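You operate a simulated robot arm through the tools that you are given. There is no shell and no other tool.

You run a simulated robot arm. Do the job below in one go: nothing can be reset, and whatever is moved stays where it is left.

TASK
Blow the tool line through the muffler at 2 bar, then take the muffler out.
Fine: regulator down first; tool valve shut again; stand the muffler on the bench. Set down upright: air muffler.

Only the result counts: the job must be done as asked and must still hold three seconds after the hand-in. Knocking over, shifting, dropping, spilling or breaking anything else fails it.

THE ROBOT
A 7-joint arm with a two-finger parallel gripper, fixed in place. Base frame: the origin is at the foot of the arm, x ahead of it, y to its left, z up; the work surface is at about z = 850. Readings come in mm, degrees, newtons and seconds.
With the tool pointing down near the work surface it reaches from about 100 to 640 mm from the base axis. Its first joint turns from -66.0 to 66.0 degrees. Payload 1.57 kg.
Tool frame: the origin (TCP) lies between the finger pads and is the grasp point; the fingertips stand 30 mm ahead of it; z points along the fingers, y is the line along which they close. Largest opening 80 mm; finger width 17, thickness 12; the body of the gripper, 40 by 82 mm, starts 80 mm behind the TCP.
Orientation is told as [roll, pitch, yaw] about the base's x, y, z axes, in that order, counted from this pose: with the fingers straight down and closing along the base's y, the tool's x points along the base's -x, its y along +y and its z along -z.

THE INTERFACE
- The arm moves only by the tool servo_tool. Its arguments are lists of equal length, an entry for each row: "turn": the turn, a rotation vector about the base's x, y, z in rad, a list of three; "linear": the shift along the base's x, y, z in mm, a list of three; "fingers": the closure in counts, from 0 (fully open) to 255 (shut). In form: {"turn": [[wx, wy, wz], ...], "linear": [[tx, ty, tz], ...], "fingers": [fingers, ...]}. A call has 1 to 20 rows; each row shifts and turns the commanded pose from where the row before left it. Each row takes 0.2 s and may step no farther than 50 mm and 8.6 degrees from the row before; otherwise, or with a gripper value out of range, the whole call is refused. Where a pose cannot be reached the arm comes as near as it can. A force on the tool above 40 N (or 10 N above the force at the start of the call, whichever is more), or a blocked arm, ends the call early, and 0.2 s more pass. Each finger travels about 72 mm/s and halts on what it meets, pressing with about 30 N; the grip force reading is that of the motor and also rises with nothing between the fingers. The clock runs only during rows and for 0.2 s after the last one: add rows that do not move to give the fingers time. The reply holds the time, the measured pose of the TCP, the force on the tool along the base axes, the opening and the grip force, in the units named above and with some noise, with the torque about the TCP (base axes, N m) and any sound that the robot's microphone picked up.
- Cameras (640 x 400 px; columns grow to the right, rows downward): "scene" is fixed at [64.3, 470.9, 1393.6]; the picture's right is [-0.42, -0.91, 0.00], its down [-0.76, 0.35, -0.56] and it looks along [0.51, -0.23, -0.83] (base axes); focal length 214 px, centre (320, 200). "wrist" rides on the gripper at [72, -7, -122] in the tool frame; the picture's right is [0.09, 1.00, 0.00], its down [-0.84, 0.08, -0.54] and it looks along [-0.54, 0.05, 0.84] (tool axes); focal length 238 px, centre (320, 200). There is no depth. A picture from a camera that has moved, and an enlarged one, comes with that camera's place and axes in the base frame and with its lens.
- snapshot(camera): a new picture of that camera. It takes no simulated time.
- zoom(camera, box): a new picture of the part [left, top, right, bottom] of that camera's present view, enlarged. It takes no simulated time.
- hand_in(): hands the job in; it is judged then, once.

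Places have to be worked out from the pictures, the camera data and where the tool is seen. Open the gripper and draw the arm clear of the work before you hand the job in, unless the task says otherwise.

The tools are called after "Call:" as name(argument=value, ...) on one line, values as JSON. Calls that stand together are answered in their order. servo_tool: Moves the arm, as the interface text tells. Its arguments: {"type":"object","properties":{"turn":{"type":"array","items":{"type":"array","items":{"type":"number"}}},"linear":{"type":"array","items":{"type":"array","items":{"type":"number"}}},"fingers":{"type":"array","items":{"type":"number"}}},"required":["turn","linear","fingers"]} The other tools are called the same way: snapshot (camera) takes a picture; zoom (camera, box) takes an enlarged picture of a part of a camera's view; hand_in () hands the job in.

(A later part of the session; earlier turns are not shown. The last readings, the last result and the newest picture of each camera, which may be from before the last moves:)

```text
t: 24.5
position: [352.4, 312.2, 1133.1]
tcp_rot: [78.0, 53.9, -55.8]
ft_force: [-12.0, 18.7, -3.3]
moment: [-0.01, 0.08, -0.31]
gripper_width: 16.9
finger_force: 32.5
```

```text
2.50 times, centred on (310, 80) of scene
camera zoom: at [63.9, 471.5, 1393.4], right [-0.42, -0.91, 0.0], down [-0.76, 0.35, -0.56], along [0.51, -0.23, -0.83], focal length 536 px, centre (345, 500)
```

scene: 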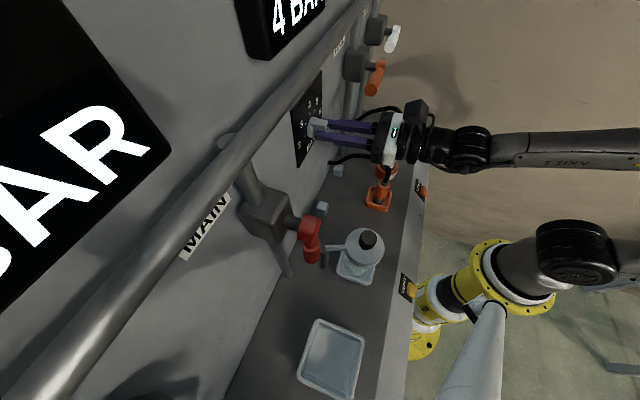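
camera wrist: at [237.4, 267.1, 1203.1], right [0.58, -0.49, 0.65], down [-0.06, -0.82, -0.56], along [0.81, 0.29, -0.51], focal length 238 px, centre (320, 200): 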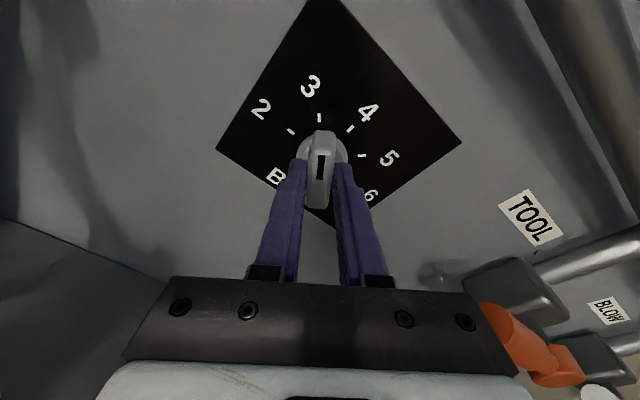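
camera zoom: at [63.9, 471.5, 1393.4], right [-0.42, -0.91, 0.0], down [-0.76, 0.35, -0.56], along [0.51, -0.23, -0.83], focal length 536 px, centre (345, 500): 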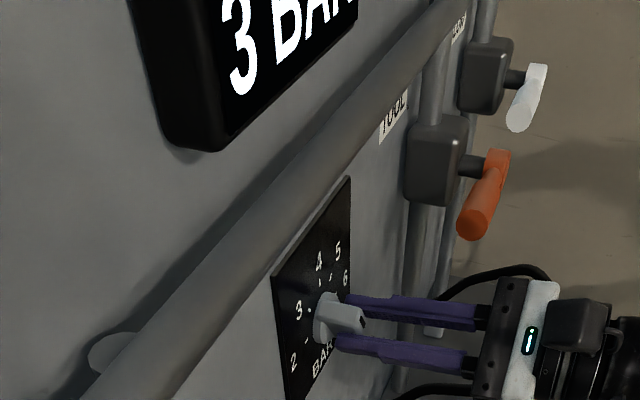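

The line now reads 3 BAR and everything stayed reachable. I'll continue about the tool axis, easing left a little to relieve the side load.

Call:
servo_tool(turn=[[-0.0712, -0.0687, 0.0126], [-0.0712, -0.0687, 0.0126], [-0.0712, -0.0687, 0.0126], [-0.0712, -0.0687, 0.0126], [0, 0, 0]], linear=[[-0.4, 0.4, 0], [-0.4, 0.4, 0], [-0.4, 0.4, 0], [0, 0, 0], [0, 0, 0]], fingers=[255, 255, 255, 255, 255])

Call:
snapshot(camera="wrist")

Call:
zoom(camera="scene", box=[230, 0, 390, 160])

```text
t: 25.7
position: [353.6, 311.7, 1132.0]
tcp_rot: [81.8, 31.3, -50.5]
ft_force: [-7.2, -5.1, -5.7]
moment: [0.01, 0.03, -0.94]
gripper_width: 17.5
finger_force: 32.2
```

```text
taken
camera wrist: at [223.7, 277.4, 1180.2], right [0.39, -0.25, 0.89], down [0.1, -0.95, -0.3], along [0.92, 0.21, -0.34], focal length 238 px, centre (320, 200)
```

wrist: 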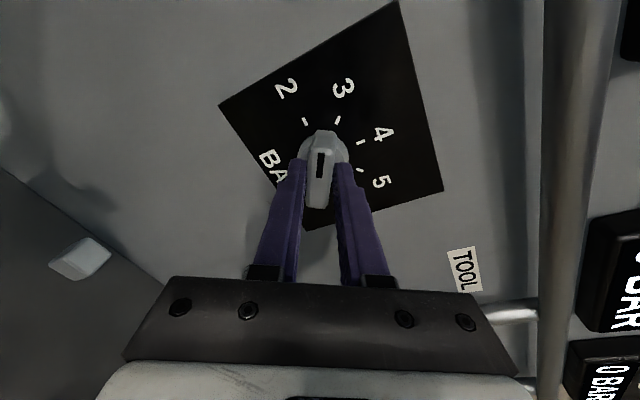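

```text
2.50 times, centred on (310, 80) of scene
camera zoom: at [64.2, 470.7, 1393.7], right [-0.42, -0.91, 0.0], down [-0.76, 0.35, -0.56], along [0.51, -0.23, -0.83], focal length 536 px, centre (345, 500)
```

zoom: 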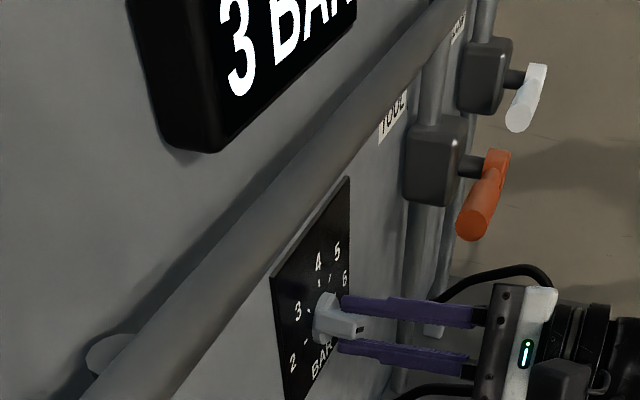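

Call:
servo_tool(turn=[[-0.0712, -0.0687, 0.0126], [-0.0712, -0.0687, 0.0126], [-0.0712, -0.0687, 0.0126], [0, 0, 0]], linear=[[0, 0, 0], [0, 0, 0], [0, 0, 0], [0, 0, 0]], fingers=[255, 255, 255, 255])

Call:
snapshot(camera="wrist")

Call:
zoom(camera="scene", box=[230, 0, 390, 160])

```text
t: 26.7
position: [354.0, 312.0, 1132.2]
tcp_rot: [82.9, 14.5, -48.0]
ft_force: [2.7, -8.5, -8.2]
moment: [0.08, -0.11, -1.15]
gripper_width: 18.1
finger_force: 32.3
```

```text
taken
camera wrist: at [217.3, 280.7, 1160.0], right [0.2, -0.03, 0.98], down [0.18, -0.98, -0.07], along [0.96, 0.19, -0.19], focal length 238 px, centre (320, 200)
```

wrist: 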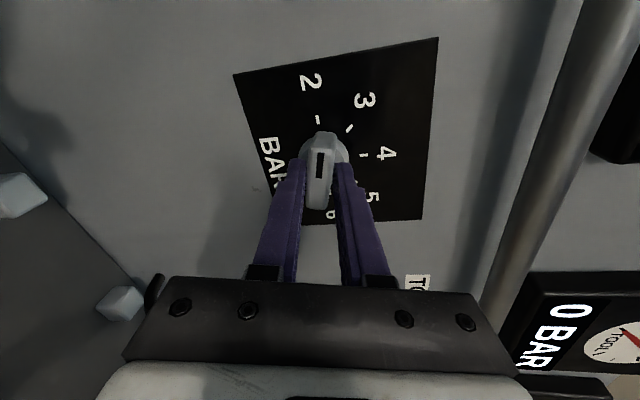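

```text
2.50 times, centred on (310, 80) of scene
camera zoom: at [64.5, 470.7, 1393.7], right [-0.42, -0.91, 0.0], down [-0.76, 0.35, -0.56], along [0.51, -0.23, -0.83], focal length 536 px, centre (345, 500)
```

zoom: 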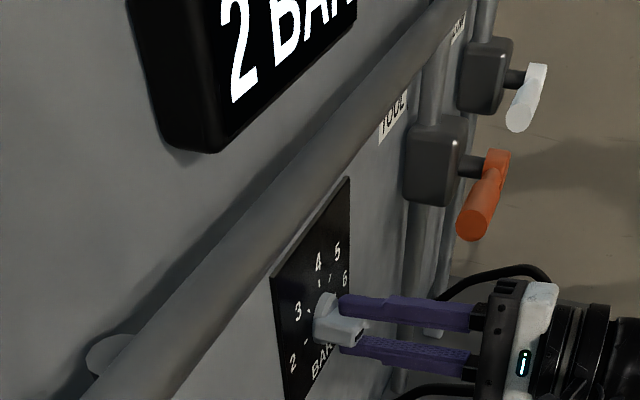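

The line reads 2 BAR with the tool rolled about 75°. I'll turn a little further so the pointer sits squarely on 2.

Call:
servo_tool(turn=[[-0.0712, -0.0687, 0.0126], [-0.0712, -0.0687, 0.0126], [0, 0, 0]], linear=[[0, 0, 0], [0, 0, 0], [0, 0, 0]], fingers=[255, 255, 255])

Call:
zoom(camera="wrist", box=[220, 30, 450, 230])

Call:
zoom(camera="scene", box=[230, 0, 390, 160])

```text
t: 27.5
position: [352.7, 311.6, 1131.8]
tcp_rot: [83.0, 3.1, -46.3]
ft_force: [1.2, -4.0, -12.5]
moment: [0.25, -0.23, -0.54]
gripper_width: 18.4
finger_force: 32.7
```

```text
2.00 times, centred on (335, 130) of wrist
camera zoom: at [215.1, 280.2, 1145.7], right [0.06, 0.11, 0.99], down [0.2, -0.97, 0.1], along [0.98, 0.19, -0.08], focal length 477 px, centre (290, 340)
```

zoom: 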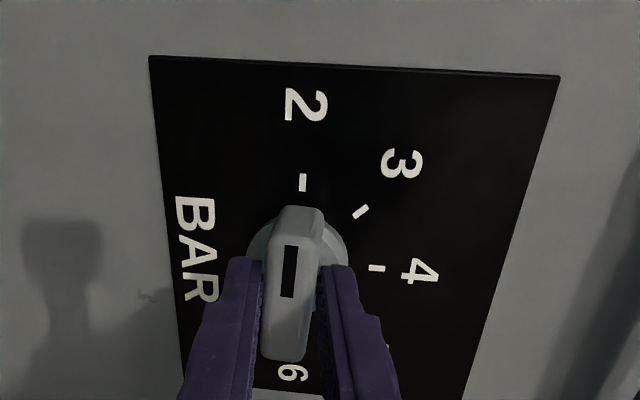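

```text
2.50 times, centred on (310, 80) of scene
camera zoom: at [64.4, 470.9, 1393.6], right [-0.42, -0.91, 0.0], down [-0.76, 0.35, -0.56], along [0.51, -0.23, -0.83], focal length 536 px, centre (345, 500)
```

zoom: 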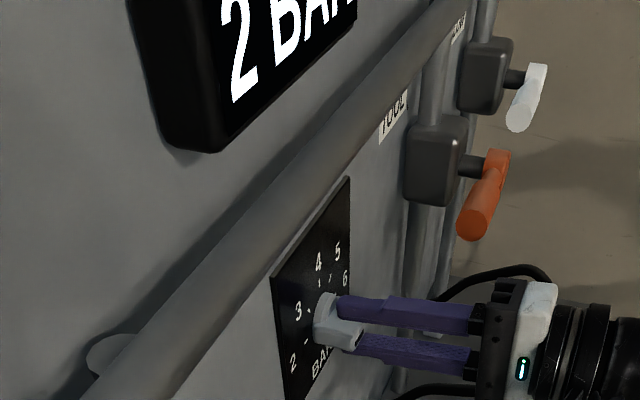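

The pointer is squarely on 2 and the line reads 2 BAR. I'll open the fingers and back straight out from the knob.

Call:
servo_tool(turn=[[0, 0, 0], [0, 0, 0], [0, 0, 0], [0, 0, 0], [0, 0, 0], [0, 0, 0], [0, 0, 0], [0, 0, 0]], linear=[[0, 0, 0], [0, 0, 0], [0, 0, 0], [-14, -14, 1.5], [-14, -14, 1.5], [-14, -14, 1.5], [-14, -14, 1.5], [0, 0, 0]], fingers=[0, 0, 0, 0, 0, 0, 0, 0])

Call:
snapshot(camera="wrist")

Call:
snapshot(camera="scene")

```text
t: 29.3
position: [297.1, 257.1, 1139.6]
tcp_rot: [83.2, 3.1, -46.3]
ft_force: [0.3, -0.4, 0.5]
moment: [0.0, -0.01, -0.02]
gripper_width: 80.1
finger_force: 0.2
```

```text
taken
camera wrist: at [159.3, 225.4, 1152.5], right [0.06, 0.11, 0.99], down [0.2, -0.98, 0.1], along [0.98, 0.19, -0.08], focal length 238 px, centre (320, 200)
```

wrist: 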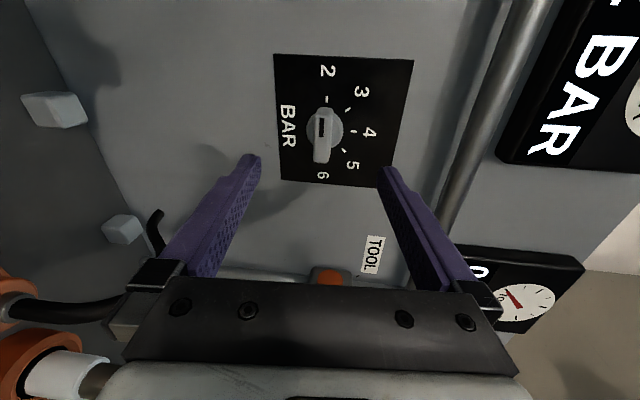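

```text
taken
```

scene: 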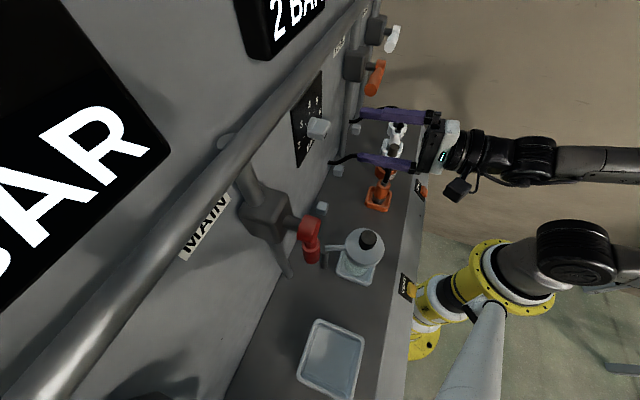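

Regulator done: the line reads 2 BAR. Next is the TOOL handle, which I place with its tip near (421, 193, 1152) and hub near (491, 122, 1153). I'll move in front of it with the fingers open vertically.

Call:
servo_tool(turn=[[0.02, -0.008, 0], [0.02, -0.008, 0], [0.02, -0.008, 0], [0.02, -0.008, 0], [0.02, -0.008, 0], [0.02, -0.008, 0], [0, 0, 0]], linear=[[16.6, -20.6, 2], [16.6, -20.6, 2], [16.6, -20.6, 2], [16.6, -20.6, 2], [16.6, -20.6, 2], [16.6, -20.6, 2], [0, 0, 0]], fingers=[0, 0, 0, 0, 0, 0, 0])

Call:
snapshot(camera="wrist")

Call:
snapshot(camera="scene")

```text
t: 30.9
position: [396.4, 131.5, 1152.7]
tcp_rot: [90.0, 6.2, -45.6]
ft_force: [-0.8, -0.4, 0.2]
moment: [-0.04, -0.05, -0.02]
gripper_width: 79.9
finger_force: 0.0
```

```text
taken
camera wrist: at [258.8, 99.0, 1153.9], right [0.01, -0.01, 1.0], down [0.2, -0.98, -0.01], along [0.98, 0.2, -0.01], focal length 238 px, centre (320, 200)
```

wrist: 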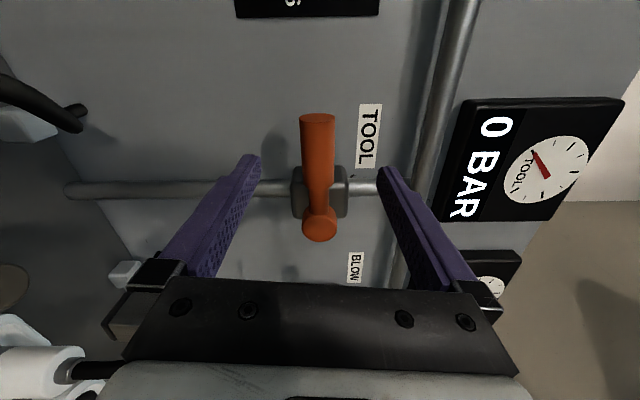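

```text
taken
```

scene: 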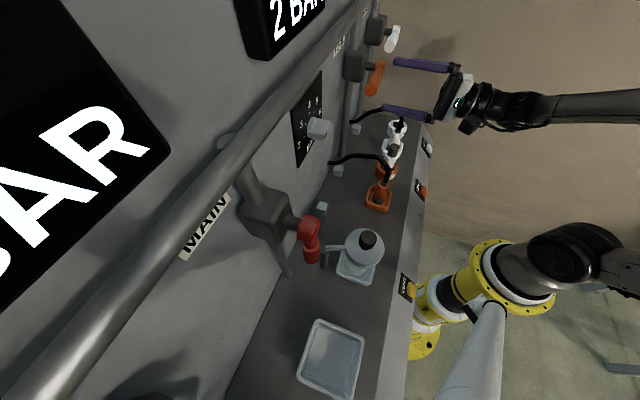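

The view shows the handle horizontal (tip s≈160, hub s≈260, z≈1151). I'll correct the roll by about 6°, move in so the open fingers straddle the handle grip, and narrow the gap.

Call:
servo_tool(turn=[[-0.0383, -0.0383, 0], [-0.0383, -0.0383, 0], [0, 0, 0], [0, 0, 0], [0, 0, 0]], linear=[[0, 0, 0], [10, 12, -0.8], [10, 12, -0.8], [11, 12, 0], [0, 0, 0]], fingers=[0, 0, 0, 60, 100])

Call:
snapshot(camera="wrist")

Call:
zoom(camera="scene", box=[320, 20, 480, 130])

```text
t: 32.1
position: [426.7, 169.2, 1151.1]
tcp_rot: [90.0, 0.0, -45.9]
ft_force: [0.1, 0.6, -0.4]
moment: [0.01, -0.01, -0.01]
gripper_width: 48.7
finger_force: 0.1
```

```text
taken
camera wrist: at [289.1, 136.2, 1145.5], right [-0.06, 0.07, 1.0], down [0.2, -0.98, 0.08], along [0.98, 0.2, 0.05], focal length 238 px, centre (320, 200)
```

wrist: 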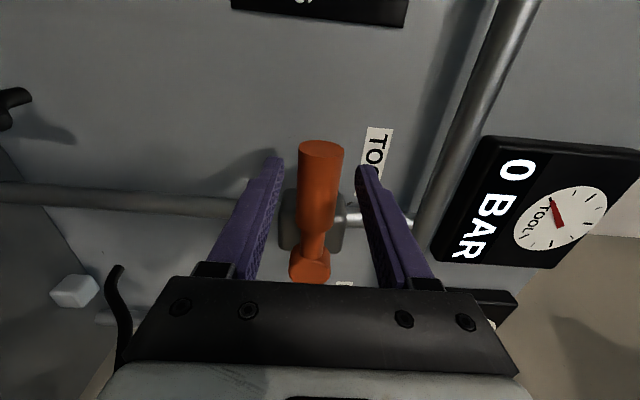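

```text
3.64 times, centred on (400, 75) of scene
camera zoom: at [64.3, 470.9, 1393.6], right [-0.42, -0.91, 0.0], down [-0.76, 0.35, -0.56], along [0.51, -0.23, -0.83], focal length 780 px, centre (29, 654)
```

zoom: 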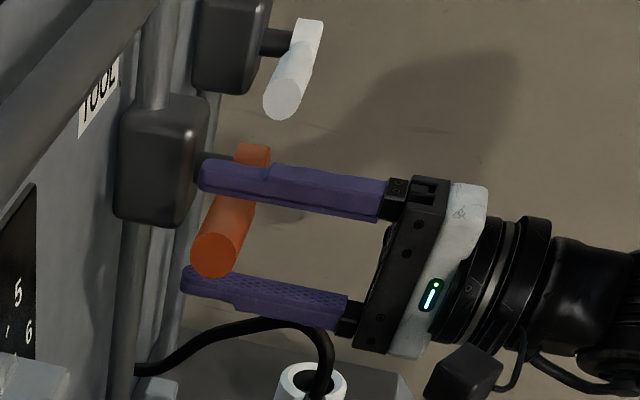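

The fingers straddle the handle evenly. To keep the camera clear of the muffler later, I'll slide closer to the hub (about 56 mm radius) and narrow the gap.

Call:
servo_tool(turn=[[0, 0, 0], [0, 0, 0], [0, 0, 0], [0, 0, 0]], linear=[[7.8, -7.8, 0], [7.8, -7.8, 0], [0, 0, 0], [0, 0, 0]], fingers=[100, 100, 148, 148])

Call:
snapshot(camera="wrist")

Call:
snapshot(camera="scene")

```text
t: 33.1
position: [442.8, 154.2, 1151.0]
tcp_rot: [90.0, 0.1, -45.8]
ft_force: [1.0, -0.8, 0.8]
moment: [0.02, 0.0, -0.02]
gripper_width: 33.7
finger_force: 0.0
```

```text
taken
camera wrist: at [305.1, 120.3, 1145.3], right [-0.06, 0.07, 1.0], down [0.2, -0.98, 0.08], along [0.98, 0.2, 0.05], focal length 238 px, centre (320, 200)
```

wrist: 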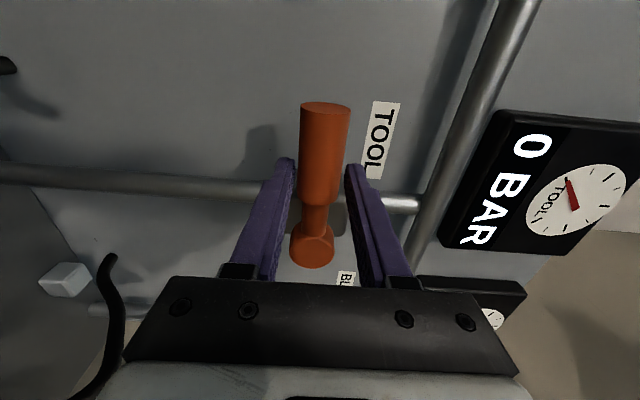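

```text
taken
```

scene: 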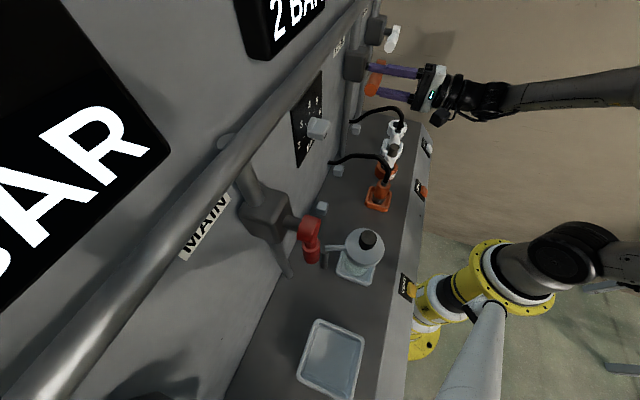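

Fingers are nicely around the grip at s≈204, hub near s≈258. I'll swing the handle downward along the arc in two stages, watching force and sound.

Call:
servo_tool(turn=[[-0.074, -0.074, 0], [-0.074, -0.074, 0], [-0.074, -0.074, 0], [-0.074, -0.074, 0], [-0.074, -0.074, 0], [-0.074, -0.074, 0], [-0.074, -0.074, 0], [0, 0, 0]], linear=[[0.22, -0.22, -5.85], [0.65, -0.65, -5.79], [1.07, -1.07, -5.66], [1.49, -1.49, -5.47], [1.88, -1.88, -5.22], [2.26, -2.26, -4.92], [2.61, -2.61, -4.55], [0, 0, 0]], fingers=[148, 148, 148, 148, 148, 148, 148, 148])

Call:
snapshot(camera="wrist")

Call:
zoom(camera="scene", box=[320, 20, 480, 130])

```text
t: 34.9
position: [452.6, 142.9, 1113.0]
tcp_rot: [90.7, -42.0, -46.0]
ft_force: [-1.5, 2.4, 1.4]
moment: [0.05, -0.04, -0.04]
gripper_width: 36.1
finger_force: 1.2
```

```text
taken
camera wrist: at [332.2, 92.9, 1058.8], right [-0.52, 0.52, 0.68], down [0.01, -0.79, 0.61], along [0.85, 0.32, 0.41], focal length 238 px, centre (320, 200)
```

wrist: 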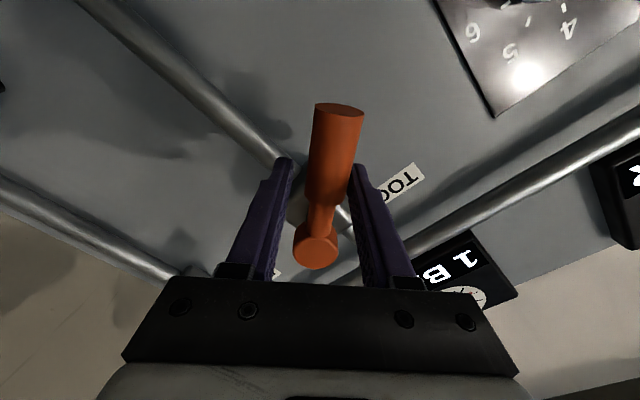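

```text
3.64 times, centred on (400, 75) of scene
camera zoom: at [64.2, 470.9, 1393.6], right [-0.42, -0.91, 0.0], down [-0.76, 0.35, -0.56], along [0.51, -0.23, -0.83], focal length 780 px, centre (29, 654)
```

zoom: 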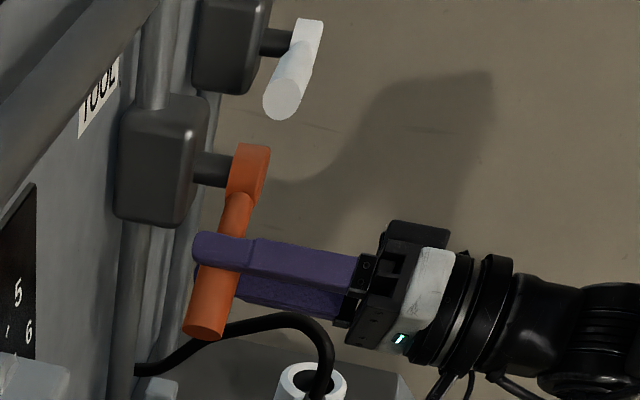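

The valve is opening and the TOOL gauge is already rising (1 BAR). Continuing the arc to fully open.

Call:
servo_tool(turn=[[-0.074, -0.074, 0], [-0.074, -0.074, 0], [-0.074, -0.074, 0], [-0.074, -0.074, 0], [-0.074, -0.074, 0], [-0.074, -0.074, 0], [-0.074, -0.074, 0], [0, 0, 0]], linear=[[2.93, -2.93, -4.14], [3.22, -3.22, -3.69], [3.48, -3.48, -3.19], [3.69, -3.69, -2.66], [3.87, -3.87, -2.11], [4.0, -4.0, -1.51], [4.09, -4.09, -0.92], [0, 0, 0]], fingers=[148, 148, 148, 148, 148, 148, 148, 148])

Call:
snapshot(camera="wrist")

Call:
snapshot(camera="scene")

```text
t: 36.7
position: [477.3, 116.9, 1093.6]
tcp_rot: [96.7, -84.0, -51.8]
ft_force: [-0.9, 2.7, 0.5]
moment: [0.04, -0.04, 0.04]
gripper_width: 35.9
finger_force: 1.6
```

```text
taken
camera wrist: at [391.6, 33.0, 1020.8], right [-0.71, 0.71, 0.01], down [-0.38, -0.4, 0.83], along [0.59, 0.58, 0.55], focal length 238 px, centre (320, 200)
```

wrist: 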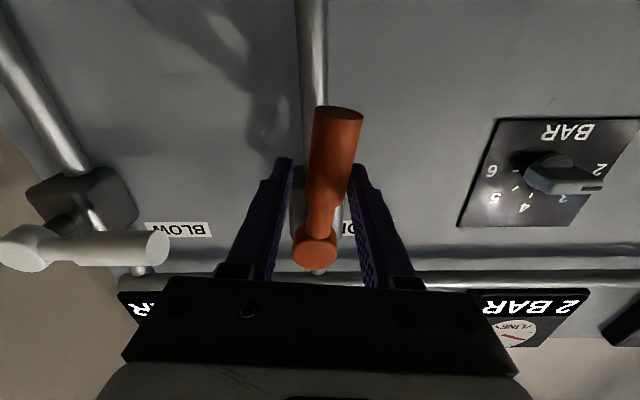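

```text
taken
```

scene: 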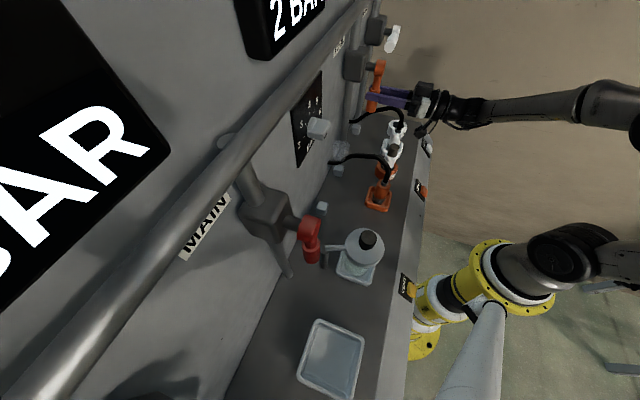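

The handle is nearly vertical. I'll push the last 10 degrees or so to be sure it's fully open.

Call:
servo_tool(turn=[[-0.074, -0.074, 0], [0, 0, 0], [0, 0, 0], [0, 0, 0]], linear=[[4.14, -4.14, -0.31], [3, -3, 0.3], [2, -2, 0], [0, 0, 0]], fingers=[148, 148, 148, 148])

Call:
snapshot(camera="wrist")

Call:
zoom(camera="scene", box=[320, 20, 480, 130])

```text
t: 37.7
position: [487.0, 108.6, 1092.9]
tcp_rot: [173.4, -89.2, -128.3]
ft_force: [-7.0, 6.7, -2.4]
moment: [-0.11, -0.07, 0.11]
gripper_width: 41.7
finger_force: 4.4
```

```text
taken
camera wrist: at [405.8, 19.1, 1021.4], right [-0.71, 0.7, -0.09], down [-0.44, -0.34, 0.83], along [0.55, 0.63, 0.55], focal length 238 px, centre (320, 200)
```

wrist: 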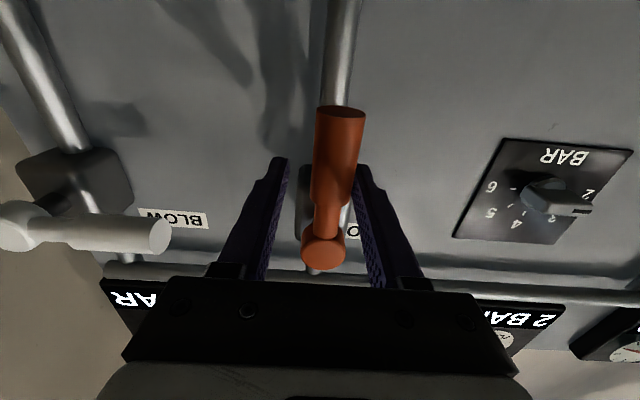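

```text
3.64 times, centred on (400, 75) of scene
camera zoom: at [64.1, 471.1, 1393.5], right [-0.42, -0.91, 0.0], down [-0.76, 0.35, -0.56], along [0.51, -0.23, -0.83], focal length 780 px, centre (29, 654)
```

zoom: 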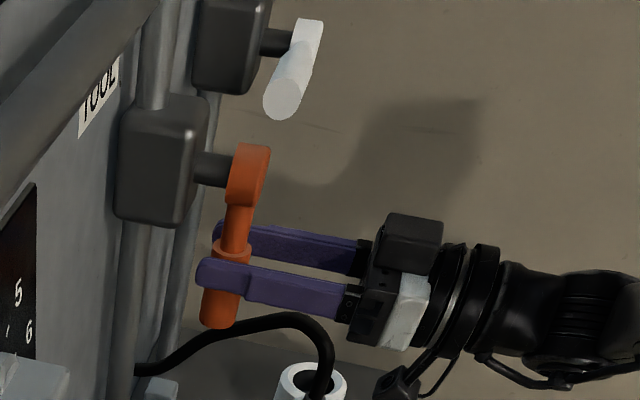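

The handle is at its open stop, parallel to the pipe. I'll ease off the side pressure and let the line blow for a few seconds, listening for sound.

Call:
servo_tool(turn=[[0, 0, 0], [0, 0, 0], [0, 0, 0], [0, 0, 0], [0, 0, 0], [0, 0, 0], [0, 0, 0], [0, 0, 0], [0, 0, 0], [0, 0, 0], [0, 0, 0], [0, 0, 0], [0, 0, 0], [0, 0, 0], [0, 0, 0], [0, 0, 0]], linear=[[-2.5, 2.5, 0], [-1, 1, 0], [0, 0, 0], [0, 0, 0], [0, 0, 0], [0, 0, 0], [0, 0, 0], [0, 0, 0], [0, 0, 0], [0, 0, 0], [0, 0, 0], [0, 0, 0], [0, 0, 0], [0, 0, 0], [0, 0, 0], [0, 0, 0]], fingers=[130, 130, 130, 130, 130, 130, 130, 130, 130, 130, 130, 130, 130, 130, 130, 130])

Call:
snapshot(camera="wrist")

Call:
snapshot(camera="scene")

```text
t: 41.1
position: [484.5, 112.2, 1096.3]
tcp_rot: [174.1, -89.2, -129.0]
ft_force: [1.2, -0.4, -0.1]
moment: [-0.01, 0.0, 0.0]
gripper_width: 39.1
finger_force: 0.0
```

```text
taken
camera wrist: at [403.4, 22.3, 1022.4], right [-0.7, 0.7, -0.09], down [-0.44, -0.34, 0.83], along [0.55, 0.62, 0.55], focal length 238 px, centre (320, 200)
```

wrist: 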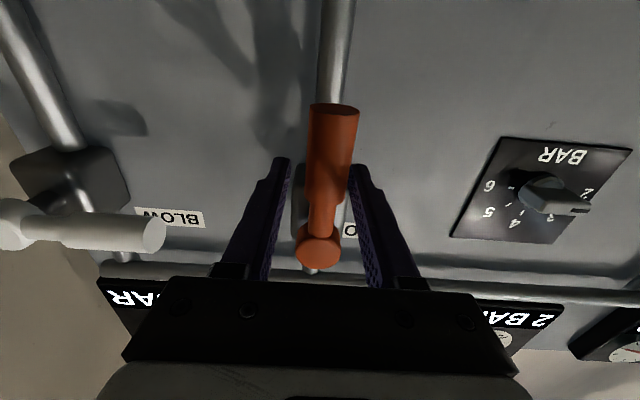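

```text
taken
```

scene: 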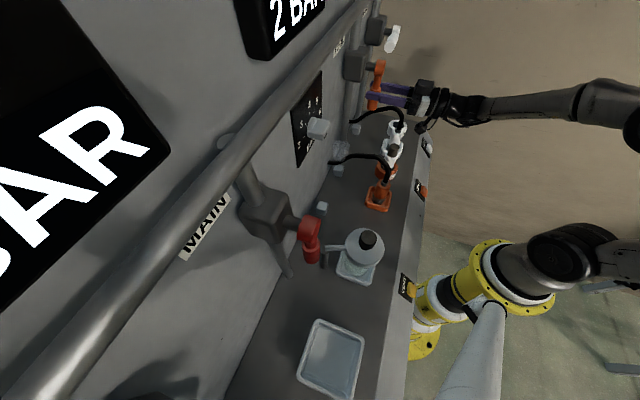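

Call:
zoom(camera="scene", box=[290, 90, 450, 220])

Call:
zoom(camera="wrist", box=[440, 280, 640, 400])

```text
3.08 times, centred on (370, 155) of scene
camera zoom: at [64.3, 470.9, 1393.6], right [-0.42, -0.91, 0.0], down [-0.76, 0.35, -0.56], along [0.51, -0.23, -0.83], focal length 660 px, centre (166, 338)
```

zoom: 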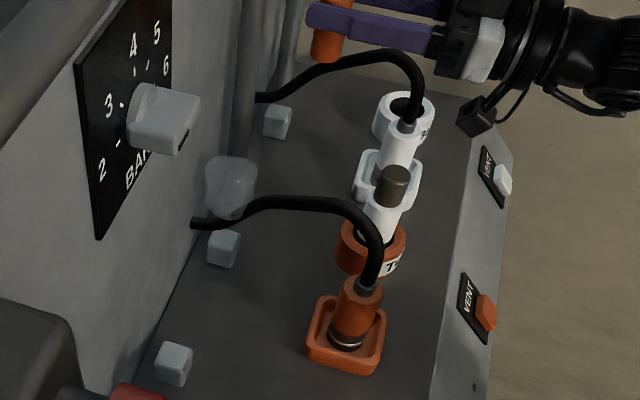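

```text
3.20 times, centred on (540, 340) of wrist
camera zoom: at [403.4, 22.3, 1022.4], right [-0.7, 0.7, -0.09], down [-0.44, -0.34, 0.83], along [0.55, 0.62, 0.55], focal length 763 px, centre (-384, -248)
```

zoom: 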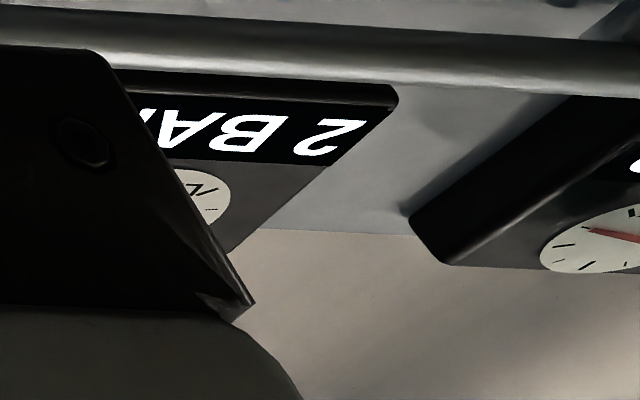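

A small translucent puff has appeared low near the wall by the TOOL pipe. I want to see the TOOL gauge and where the air goes, so I'll back straight out from the handle and look.

Call:
servo_tool(turn=[[0, 0, 0], [0, 0, 0], [0, 0, 0], [0, 0, 0]], linear=[[-14, -14, 0], [-14, -14, 0], [-14, -14, 0], [0, 0, 0]], fingers=[100, 100, 100, 100])

Call:
snapshot(camera="wrist")

Call:
zoom(camera="scene", box=[290, 90, 450, 220])

```text
t: 42.1
position: [442.4, 69.4, 1095.2]
tcp_rot: [173.2, -89.3, -128.1]
ft_force: [-1.0, -0.3, 0.5]
moment: [0.01, 0.02, 0.02]
gripper_width: 48.7
finger_force: 0.1
```

```text
taken
camera wrist: at [361.4, -19.4, 1023.1], right [-0.7, 0.7, -0.09], down [-0.44, -0.34, 0.83], along [0.55, 0.62, 0.55], focal length 238 px, centre (320, 200)
```

wrist: 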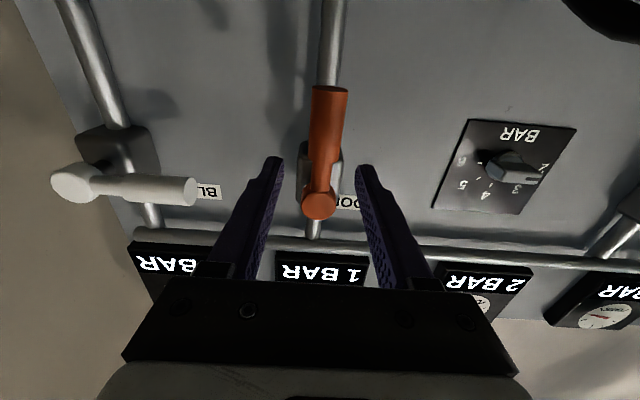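

```text
3.08 times, centred on (370, 155) of scene
camera zoom: at [64.3, 470.9, 1393.6], right [-0.42, -0.91, 0.0], down [-0.76, 0.35, -0.56], along [0.51, -0.23, -0.83], focal length 660 px, centre (166, 338)
```

zoom: 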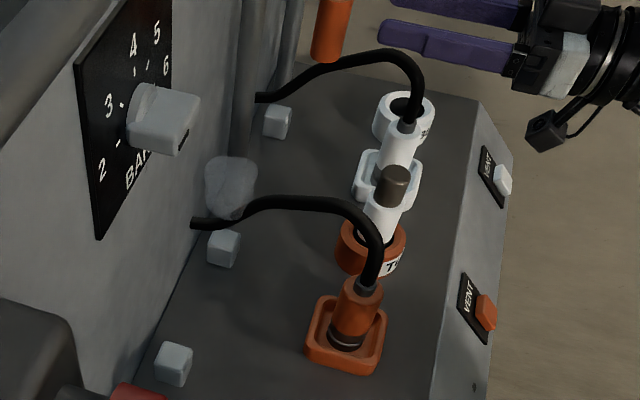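

TOOL shows 1 BAR while flowing, as expected with air escaping. I'll raise and tilt the tool down to see exactly where the puff sits relative to the muffler.

Call:
servo_tool(turn=[[-0.09, 0.09, 0], [-0.09, 0.09, 0], [-0.09, 0.09, 0], [-0.09, 0.09, 0], [-0.09, 0.09, 0], [-0.09, 0.09, 0], [-0.09, 0.09, 0], [0, 0, 0]], linear=[[-8, -4, 20], [-8, -4, 20], [-8, -4, 20], [-8, -4, 20], [-8, -4, 20], [-8, -4, 20], [-8, -4, 20], [0, 0, 0]], fingers=[100, 50, 0, 0, 0, 0, 0, 0])

Call:
snapshot(camera="wrist")

Call:
snapshot(camera="scene")

```text
t: 43.9
position: [386.5, 42.9, 1236.1]
tcp_rot: [0.1, -39.6, 45.0]
ft_force: [-0.5, -0.3, -0.5]
moment: [0.05, 0.01, -0.02]
gripper_width: 80.0
finger_force: 0.1
```

```text
taken
camera wrist: at [296.8, -55.7, 1284.5], right [-0.75, 0.65, -0.06], down [0.16, 0.27, 0.95], along [0.64, 0.71, -0.3], focal length 238 px, centre (320, 200)
```

wrist: 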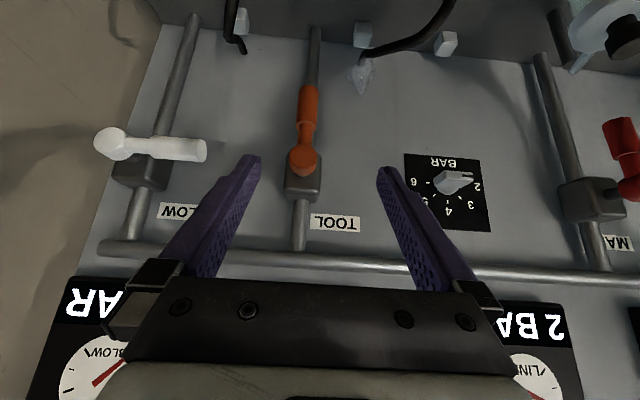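

```text
taken
```

scene: 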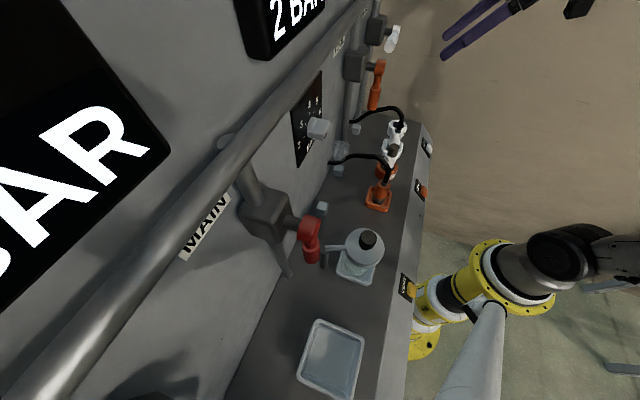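

Call:
zoom(camera="wrist", box=[280, 0, 480, 120])

Call:
zoom(camera="scene", box=[300, 110, 420, 220])

```text
3.20 times, centred on (380, 60) of wrist
camera zoom: at [296.8, -55.7, 1284.5], right [-0.75, 0.65, -0.06], down [0.16, 0.27, 0.95], along [0.64, 0.71, -0.3], focal length 763 px, centre (128, 648)
```

zoom: 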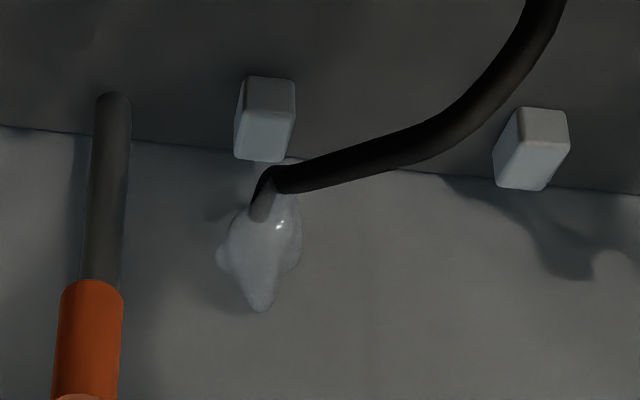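

```text
3.64 times, centred on (360, 165) of scene
camera zoom: at [64.3, 470.9, 1393.6], right [-0.42, -0.91, 0.0], down [-0.76, 0.35, -0.56], along [0.51, -0.23, -0.83], focal length 780 px, centre (174, 327)
```

zoom: 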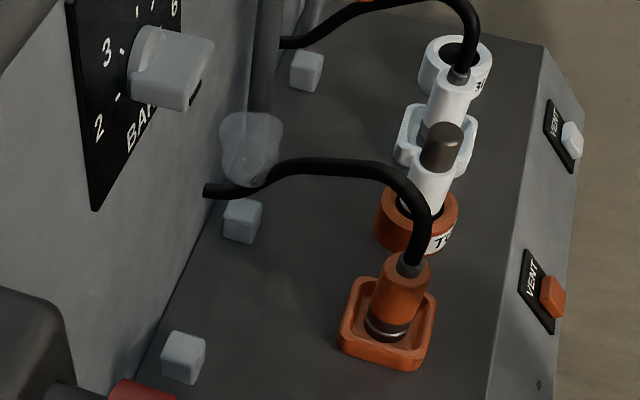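

Call:
zoom(camera="wrist", box=[335, 15, 415, 105])

Call:
zoom(camera="scene", box=[315, 130, 365, 185])

Call:
zoom(camera="scene", box=[365, 115, 415, 215])

```text
4.44 times, centred on (375, 60) of wrist
camera zoom: at [296.8, -55.7, 1284.5], right [-0.75, 0.65, -0.06], down [0.16, 0.27, 0.95], along [0.64, 0.71, -0.3], focal length 1059 px, centre (76, 822)
```

zoom: 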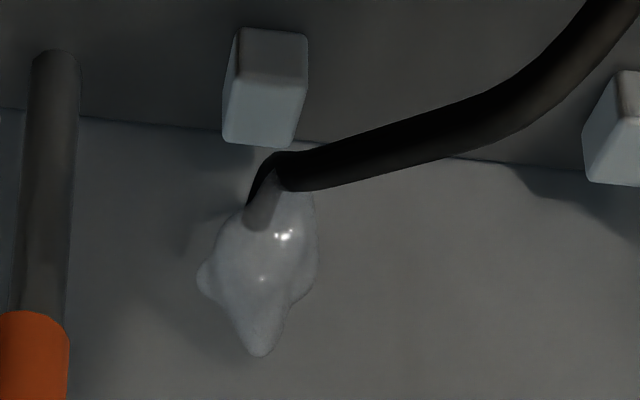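

```text
7.27 times, centred on (340, 158) of scene
camera zoom: at [64.3, 470.9, 1393.6], right [-0.42, -0.91, 0.0], down [-0.76, 0.35, -0.56], along [0.51, -0.23, -0.83], focal length 1560 px, centre (174, 509)
```

zoom: 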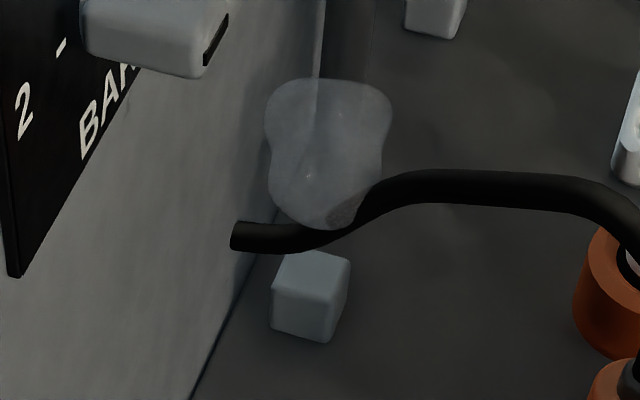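

```text
4.00 times, centred on (390, 165) of scene
camera zoom: at [64.3, 470.9, 1393.6], right [-0.42, -0.91, 0.0], down [-0.76, 0.35, -0.56], along [0.51, -0.23, -0.83], focal length 858 px, centre (40, 340)
```

zoom: 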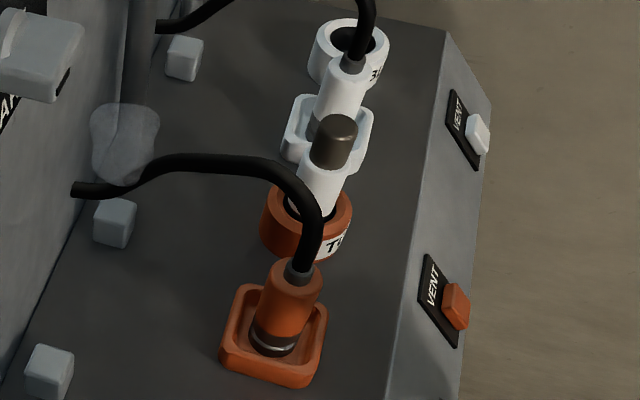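

The flow registers (TOOL 1 BAR with the line at 2), nothing else moved, and the muffler is still seated. It has blown for about 10 s, so I'll return to the handle and shut it by retracing the path.

Call:
servo_tool(turn=[[0.09, -0.09, 0], [0.09, -0.09, 0], [0.09, -0.09, 0], [0.09, -0.09, 0], [0.09, -0.09, 0], [0.09, -0.09, 0], [0.09, -0.09, 0], [0, 0, 0]], linear=[[7.6, 4.4, -20], [7.6, 4.4, -20], [7.6, 4.4, -20], [7.6, 4.4, -20], [7.6, 4.4, -20], [7.6, 4.4, -20], [7.6, 4.4, -20], [0, 0, 0]], fingers=[0, 0, 0, 0, 0, 50, 90, 90])

Call:
snapshot(camera="wrist")

```text
t: 45.7
position: [438.8, 72.2, 1093.1]
tcp_rot: [175.7, -89.1, -130.7]
ft_force: [-0.8, -0.1, -0.7]
moment: [-0.01, -0.03, 0.03]
gripper_width: 52.0
finger_force: 0.1
```

```text
taken
camera wrist: at [358.2, -16.1, 1021.0], right [-0.7, 0.71, -0.09], down [-0.45, -0.34, 0.83], along [0.55, 0.62, 0.55], focal length 238 px, centre (320, 200)
```

wrist: 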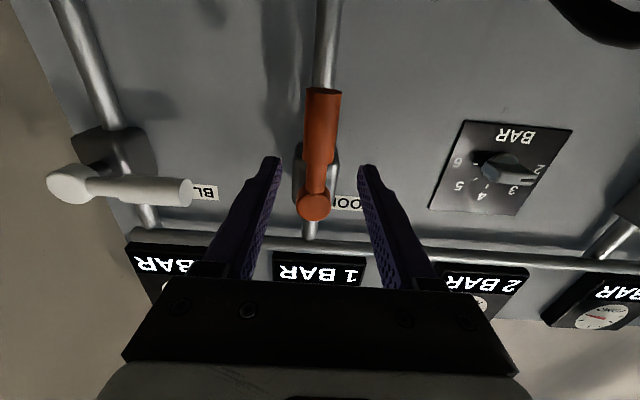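

Handle is centred between the fingers; TOOL steady at 1 BAR flowing. Advancing to straddle it and narrowing the gap.

Call:
servo_tool(turn=[[0, 0, 0], [0, 0, 0], [0, 0, 0], [0, 0, 0], [0, 0, 0]], linear=[[14, 14, 0], [14, 14, 0], [14.2, 14.2, 0], [0, 0, 0], [0, 0, 0]], fingers=[90, 90, 90, 145, 145])

Call:
snapshot(camera="wrist")

```text
t: 46.9
position: [481.7, 116.5, 1094.4]
tcp_rot: [174.8, -89.3, -129.8]
ft_force: [-0.4, -0.4, -0.3]
moment: [-0.02, 0.03, -0.01]
gripper_width: 34.3
finger_force: 0.1
```

```text
taken
camera wrist: at [400.2, 27.0, 1021.4], right [-0.7, 0.7, -0.09], down [-0.44, -0.34, 0.83], along [0.55, 0.62, 0.55], focal length 238 px, centre (320, 200)
```

wrist: 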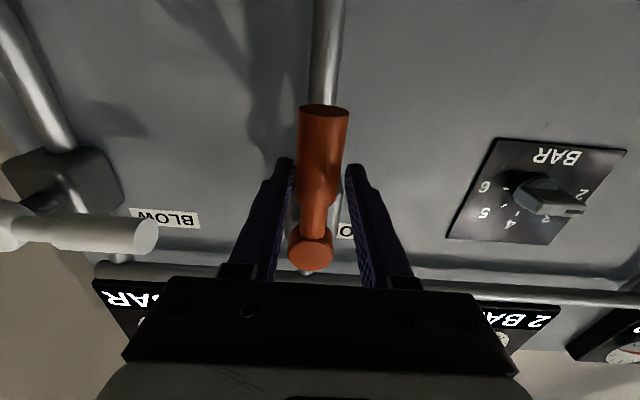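

Straddling the handle again. Now the reverse arc, first half, toward horizontal-left (shut).

Call:
servo_tool(turn=[[0.074, 0.074, 0], [0.074, 0.074, 0], [0.074, 0.074, 0], [0.074, 0.074, 0], [0.074, 0.074, 0], [0.074, 0.074, 0], [0.074, 0.074, 0], [0.074, 0.074, 0], [0, 0, 0]], linear=[[-4.14, 4.14, 0.31], [-4.09, 4.09, 0.92], [-4.0, 4.0, 1.51], [-3.87, 3.87, 2.11], [-3.69, 3.69, 2.66], [-3.48, 3.48, 3.19], [-3.22, 3.22, 3.69], [-2.93, 2.93, 4.14], [0, 0, 0]], fingers=[145, 145, 145, 145, 145, 145, 145, 145, 145])

Call:
snapshot(camera="wrist")

```text
t: 48.9
position: [451.2, 144.2, 1112.7]
tcp_rot: [90.7, -41.8, -46.0]
ft_force: [1.8, -2.0, -4.7]
moment: [-0.09, 0.01, -0.04]
gripper_width: 38.4
finger_force: 2.4
```

```text
taken
camera wrist: at [330.6, 95.1, 1060.0], right [-0.52, 0.52, 0.68], down [0.01, -0.79, 0.61], along [0.86, 0.32, 0.4], focal length 238 px, centre (320, 200)
```

wrist: 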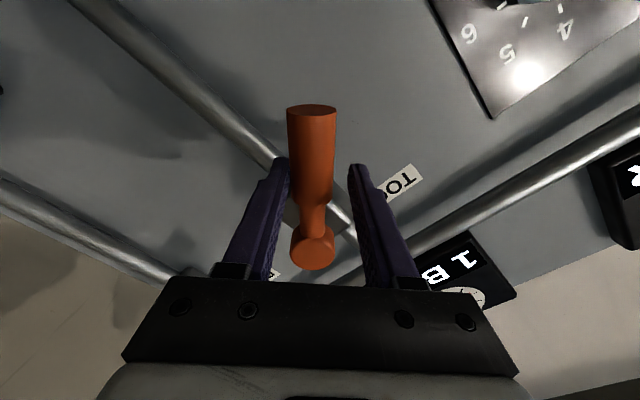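

Call:
servo_tool(turn=[[0.074, 0.074, 0], [0.074, 0.074, 0], [0.074, 0.074, 0], [0.074, 0.074, 0], [0.074, 0.074, 0], [0.074, 0.074, 0], [0.074, 0.074, 0], [0, 0, 0]], linear=[[-2.61, 2.61, 4.55], [-2.26, 2.26, 4.92], [-1.88, 1.88, 5.22], [-1.49, 1.49, 5.47], [-1.07, 1.07, 5.66], [-0.65, 0.65, 5.79], [-0.22, 0.22, 5.85], [0, 0, 0]], fingers=[145, 145, 145, 145, 145, 145, 145, 145])

Call:
snapshot(camera="wrist")

Call:
snapshot(camera="scene")

```text
t: 50.7
position: [441.9, 153.7, 1149.8]
tcp_rot: [89.9, 0.1, -45.6]
ft_force: [-0.1, 1.1, -3.6]
moment: [-0.06, 0.03, 0.02]
gripper_width: 37.6
finger_force: 1.5
```

```text
taken
camera wrist: at [303.6, 121.2, 1144.5], right [-0.06, 0.06, 1.0], down [0.2, -0.98, 0.08], along [0.98, 0.2, 0.05], focal length 238 px, centre (320, 200)
```

wrist: 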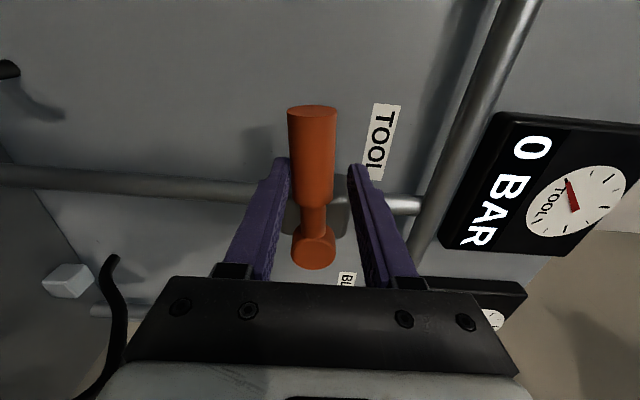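

```text
taken
```

scene: 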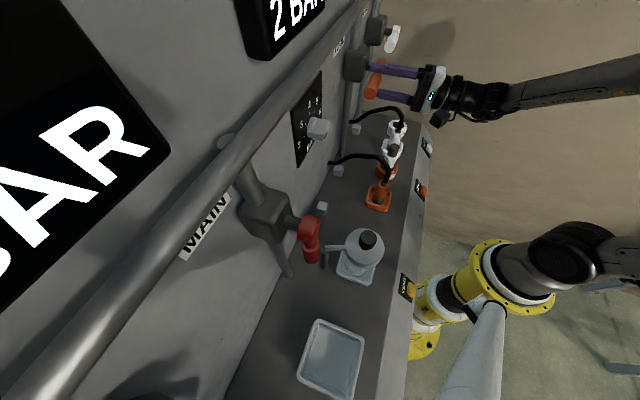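

TOOL now reads 0 BAR and the puff is gone. I'll push up a few more mm so the handle seats fully at its shut stop.

Call:
servo_tool(turn=[[0, 0, 0], [0, 0, 0], [0, 0, 0], [0, 0, 0]], linear=[[0, 0, 3], [0, 0, 3], [0, 0, 3], [0, 0, 0]], fingers=[145, 145, 145, 145])

Call:
snapshot(camera="wrist")

Call:
zoom(camera="scene", box=[320, 0, 480, 110])

```text
t: 51.7
position: [441.3, 153.2, 1159.0]
tcp_rot: [89.8, 0.1, -45.8]
ft_force: [-3.5, -2.7, -9.1]
moment: [-0.16, 0.11, 0.03]
gripper_width: 42.4
finger_force: 4.7
```

```text
taken
camera wrist: at [303.8, 120.8, 1152.7], right [-0.06, 0.07, 1.0], down [0.2, -0.98, 0.08], along [0.98, 0.2, 0.05], focal length 238 px, centre (320, 200)
```

wrist: 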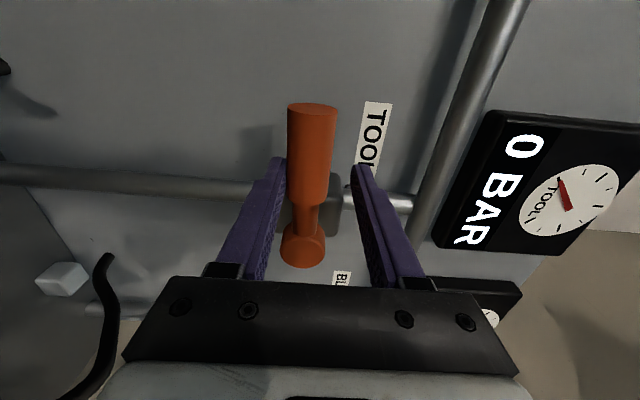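

```text
3.64 times, centred on (400, 55) of scene
camera zoom: at [64.3, 470.8, 1393.6], right [-0.42, -0.91, 0.0], down [-0.76, 0.35, -0.56], along [0.51, -0.23, -0.83], focal length 780 px, centre (29, 727)
```

zoom: 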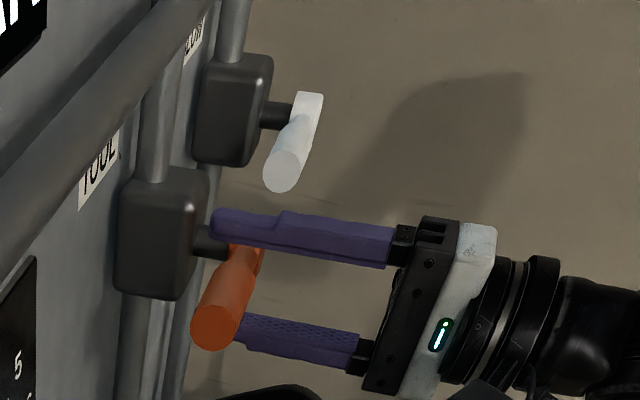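

The handle is against its shut stop and TOOL reads 0 BAR. I'll relieve, open, and back out, then head for the muffler.

Call:
servo_tool(turn=[[0, 0, 0], [0, 0, 0], [0, 0, 0], [0, 0, 0], [0, 0, 0], [0, 0, 0]], linear=[[0, 0, -5], [-14, -14, 0], [-14, -14, 0], [-14, -14, 0], [-14, -14, 0], [0, 0, 0]], fingers=[90, 60, 40, 20, 0, 0])

Call:
snapshot(camera="wrist")

```text
t: 53.1
position: [385.9, 98.6, 1155.4]
tcp_rot: [90.0, 0.1, -45.7]
ft_force: [-0.3, 0.7, -0.7]
moment: [-0.02, -0.01, 0.03]
gripper_width: 80.0
finger_force: 0.0
```

```text
taken
camera wrist: at [248.0, 65.0, 1149.2], right [-0.06, 0.07, 1.0], down [0.2, -0.98, 0.08], along [0.98, 0.2, 0.05], focal length 238 px, centre (320, 200)
```

wrist: 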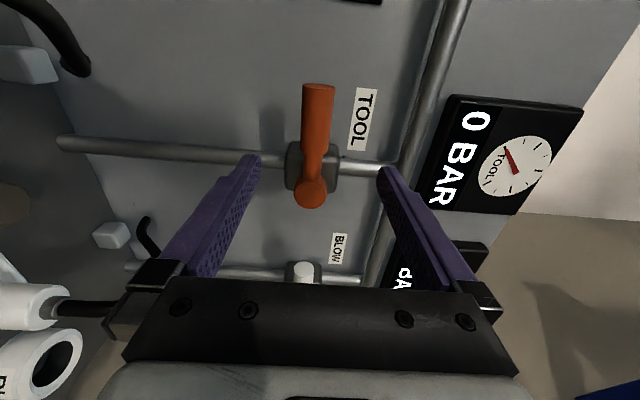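

The area is clear. The muffler is roughly below at n≈335, s≈226, top z≈956. I'll swing the tool to point straight down above it and look.

Call:
servo_tool(turn=[[-0.1, 0.1, 0], [-0.1, 0.1, 0], [-0.1, 0.1, 0], [-0.1, 0.1, 0], [-0.1, 0.1, 0], [-0.1, 0.1, 0], [-0.1, 0.1, 0], [-0.1, 0.1, 0], [-0.1, 0.1, 0], [-0.1, 0.1, 0], [-0.11, 0.11, 0], [0, 0, 0]], linear=[[0, 0, 0], [0, 0, 0], [0, 0, 0], [0, 0, 0], [0, 0, 0], [0, 0, 0], [0, 0, 0], [0, 0, 0], [0, 0, 0], [0, 0, 0], [0, 0, 0], [0, 0, 0]], fingers=[0, 0, 0, 0, 0, 0, 0, 0, 0, 0, 0, 0])

Call:
snapshot(camera="wrist")

Call:
snapshot(camera="scene")

```text
refused: row 11 steps farther than a row can; nothing moved
```

```text
taken
camera wrist: at [248.0, 65.0, 1149.2], right [-0.06, 0.07, 1.0], down [0.2, -0.98, 0.08], along [0.98, 0.2, 0.05], focal length 238 px, centre (320, 200)
```

wrist: 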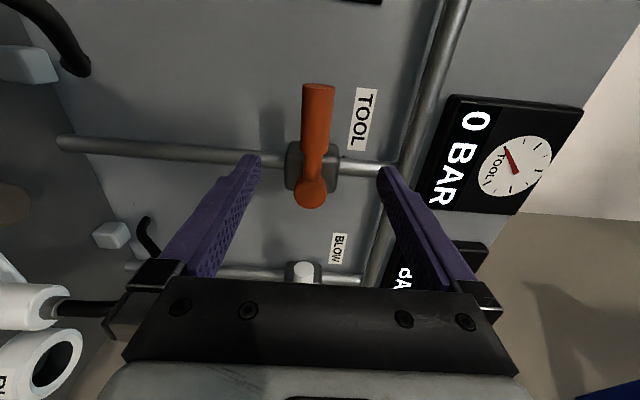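

```text
taken
```

scene: 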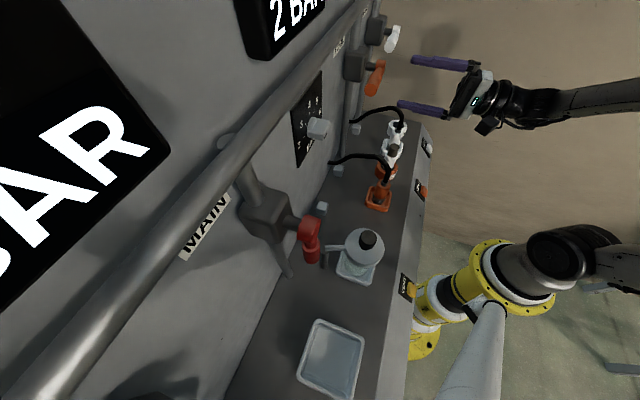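

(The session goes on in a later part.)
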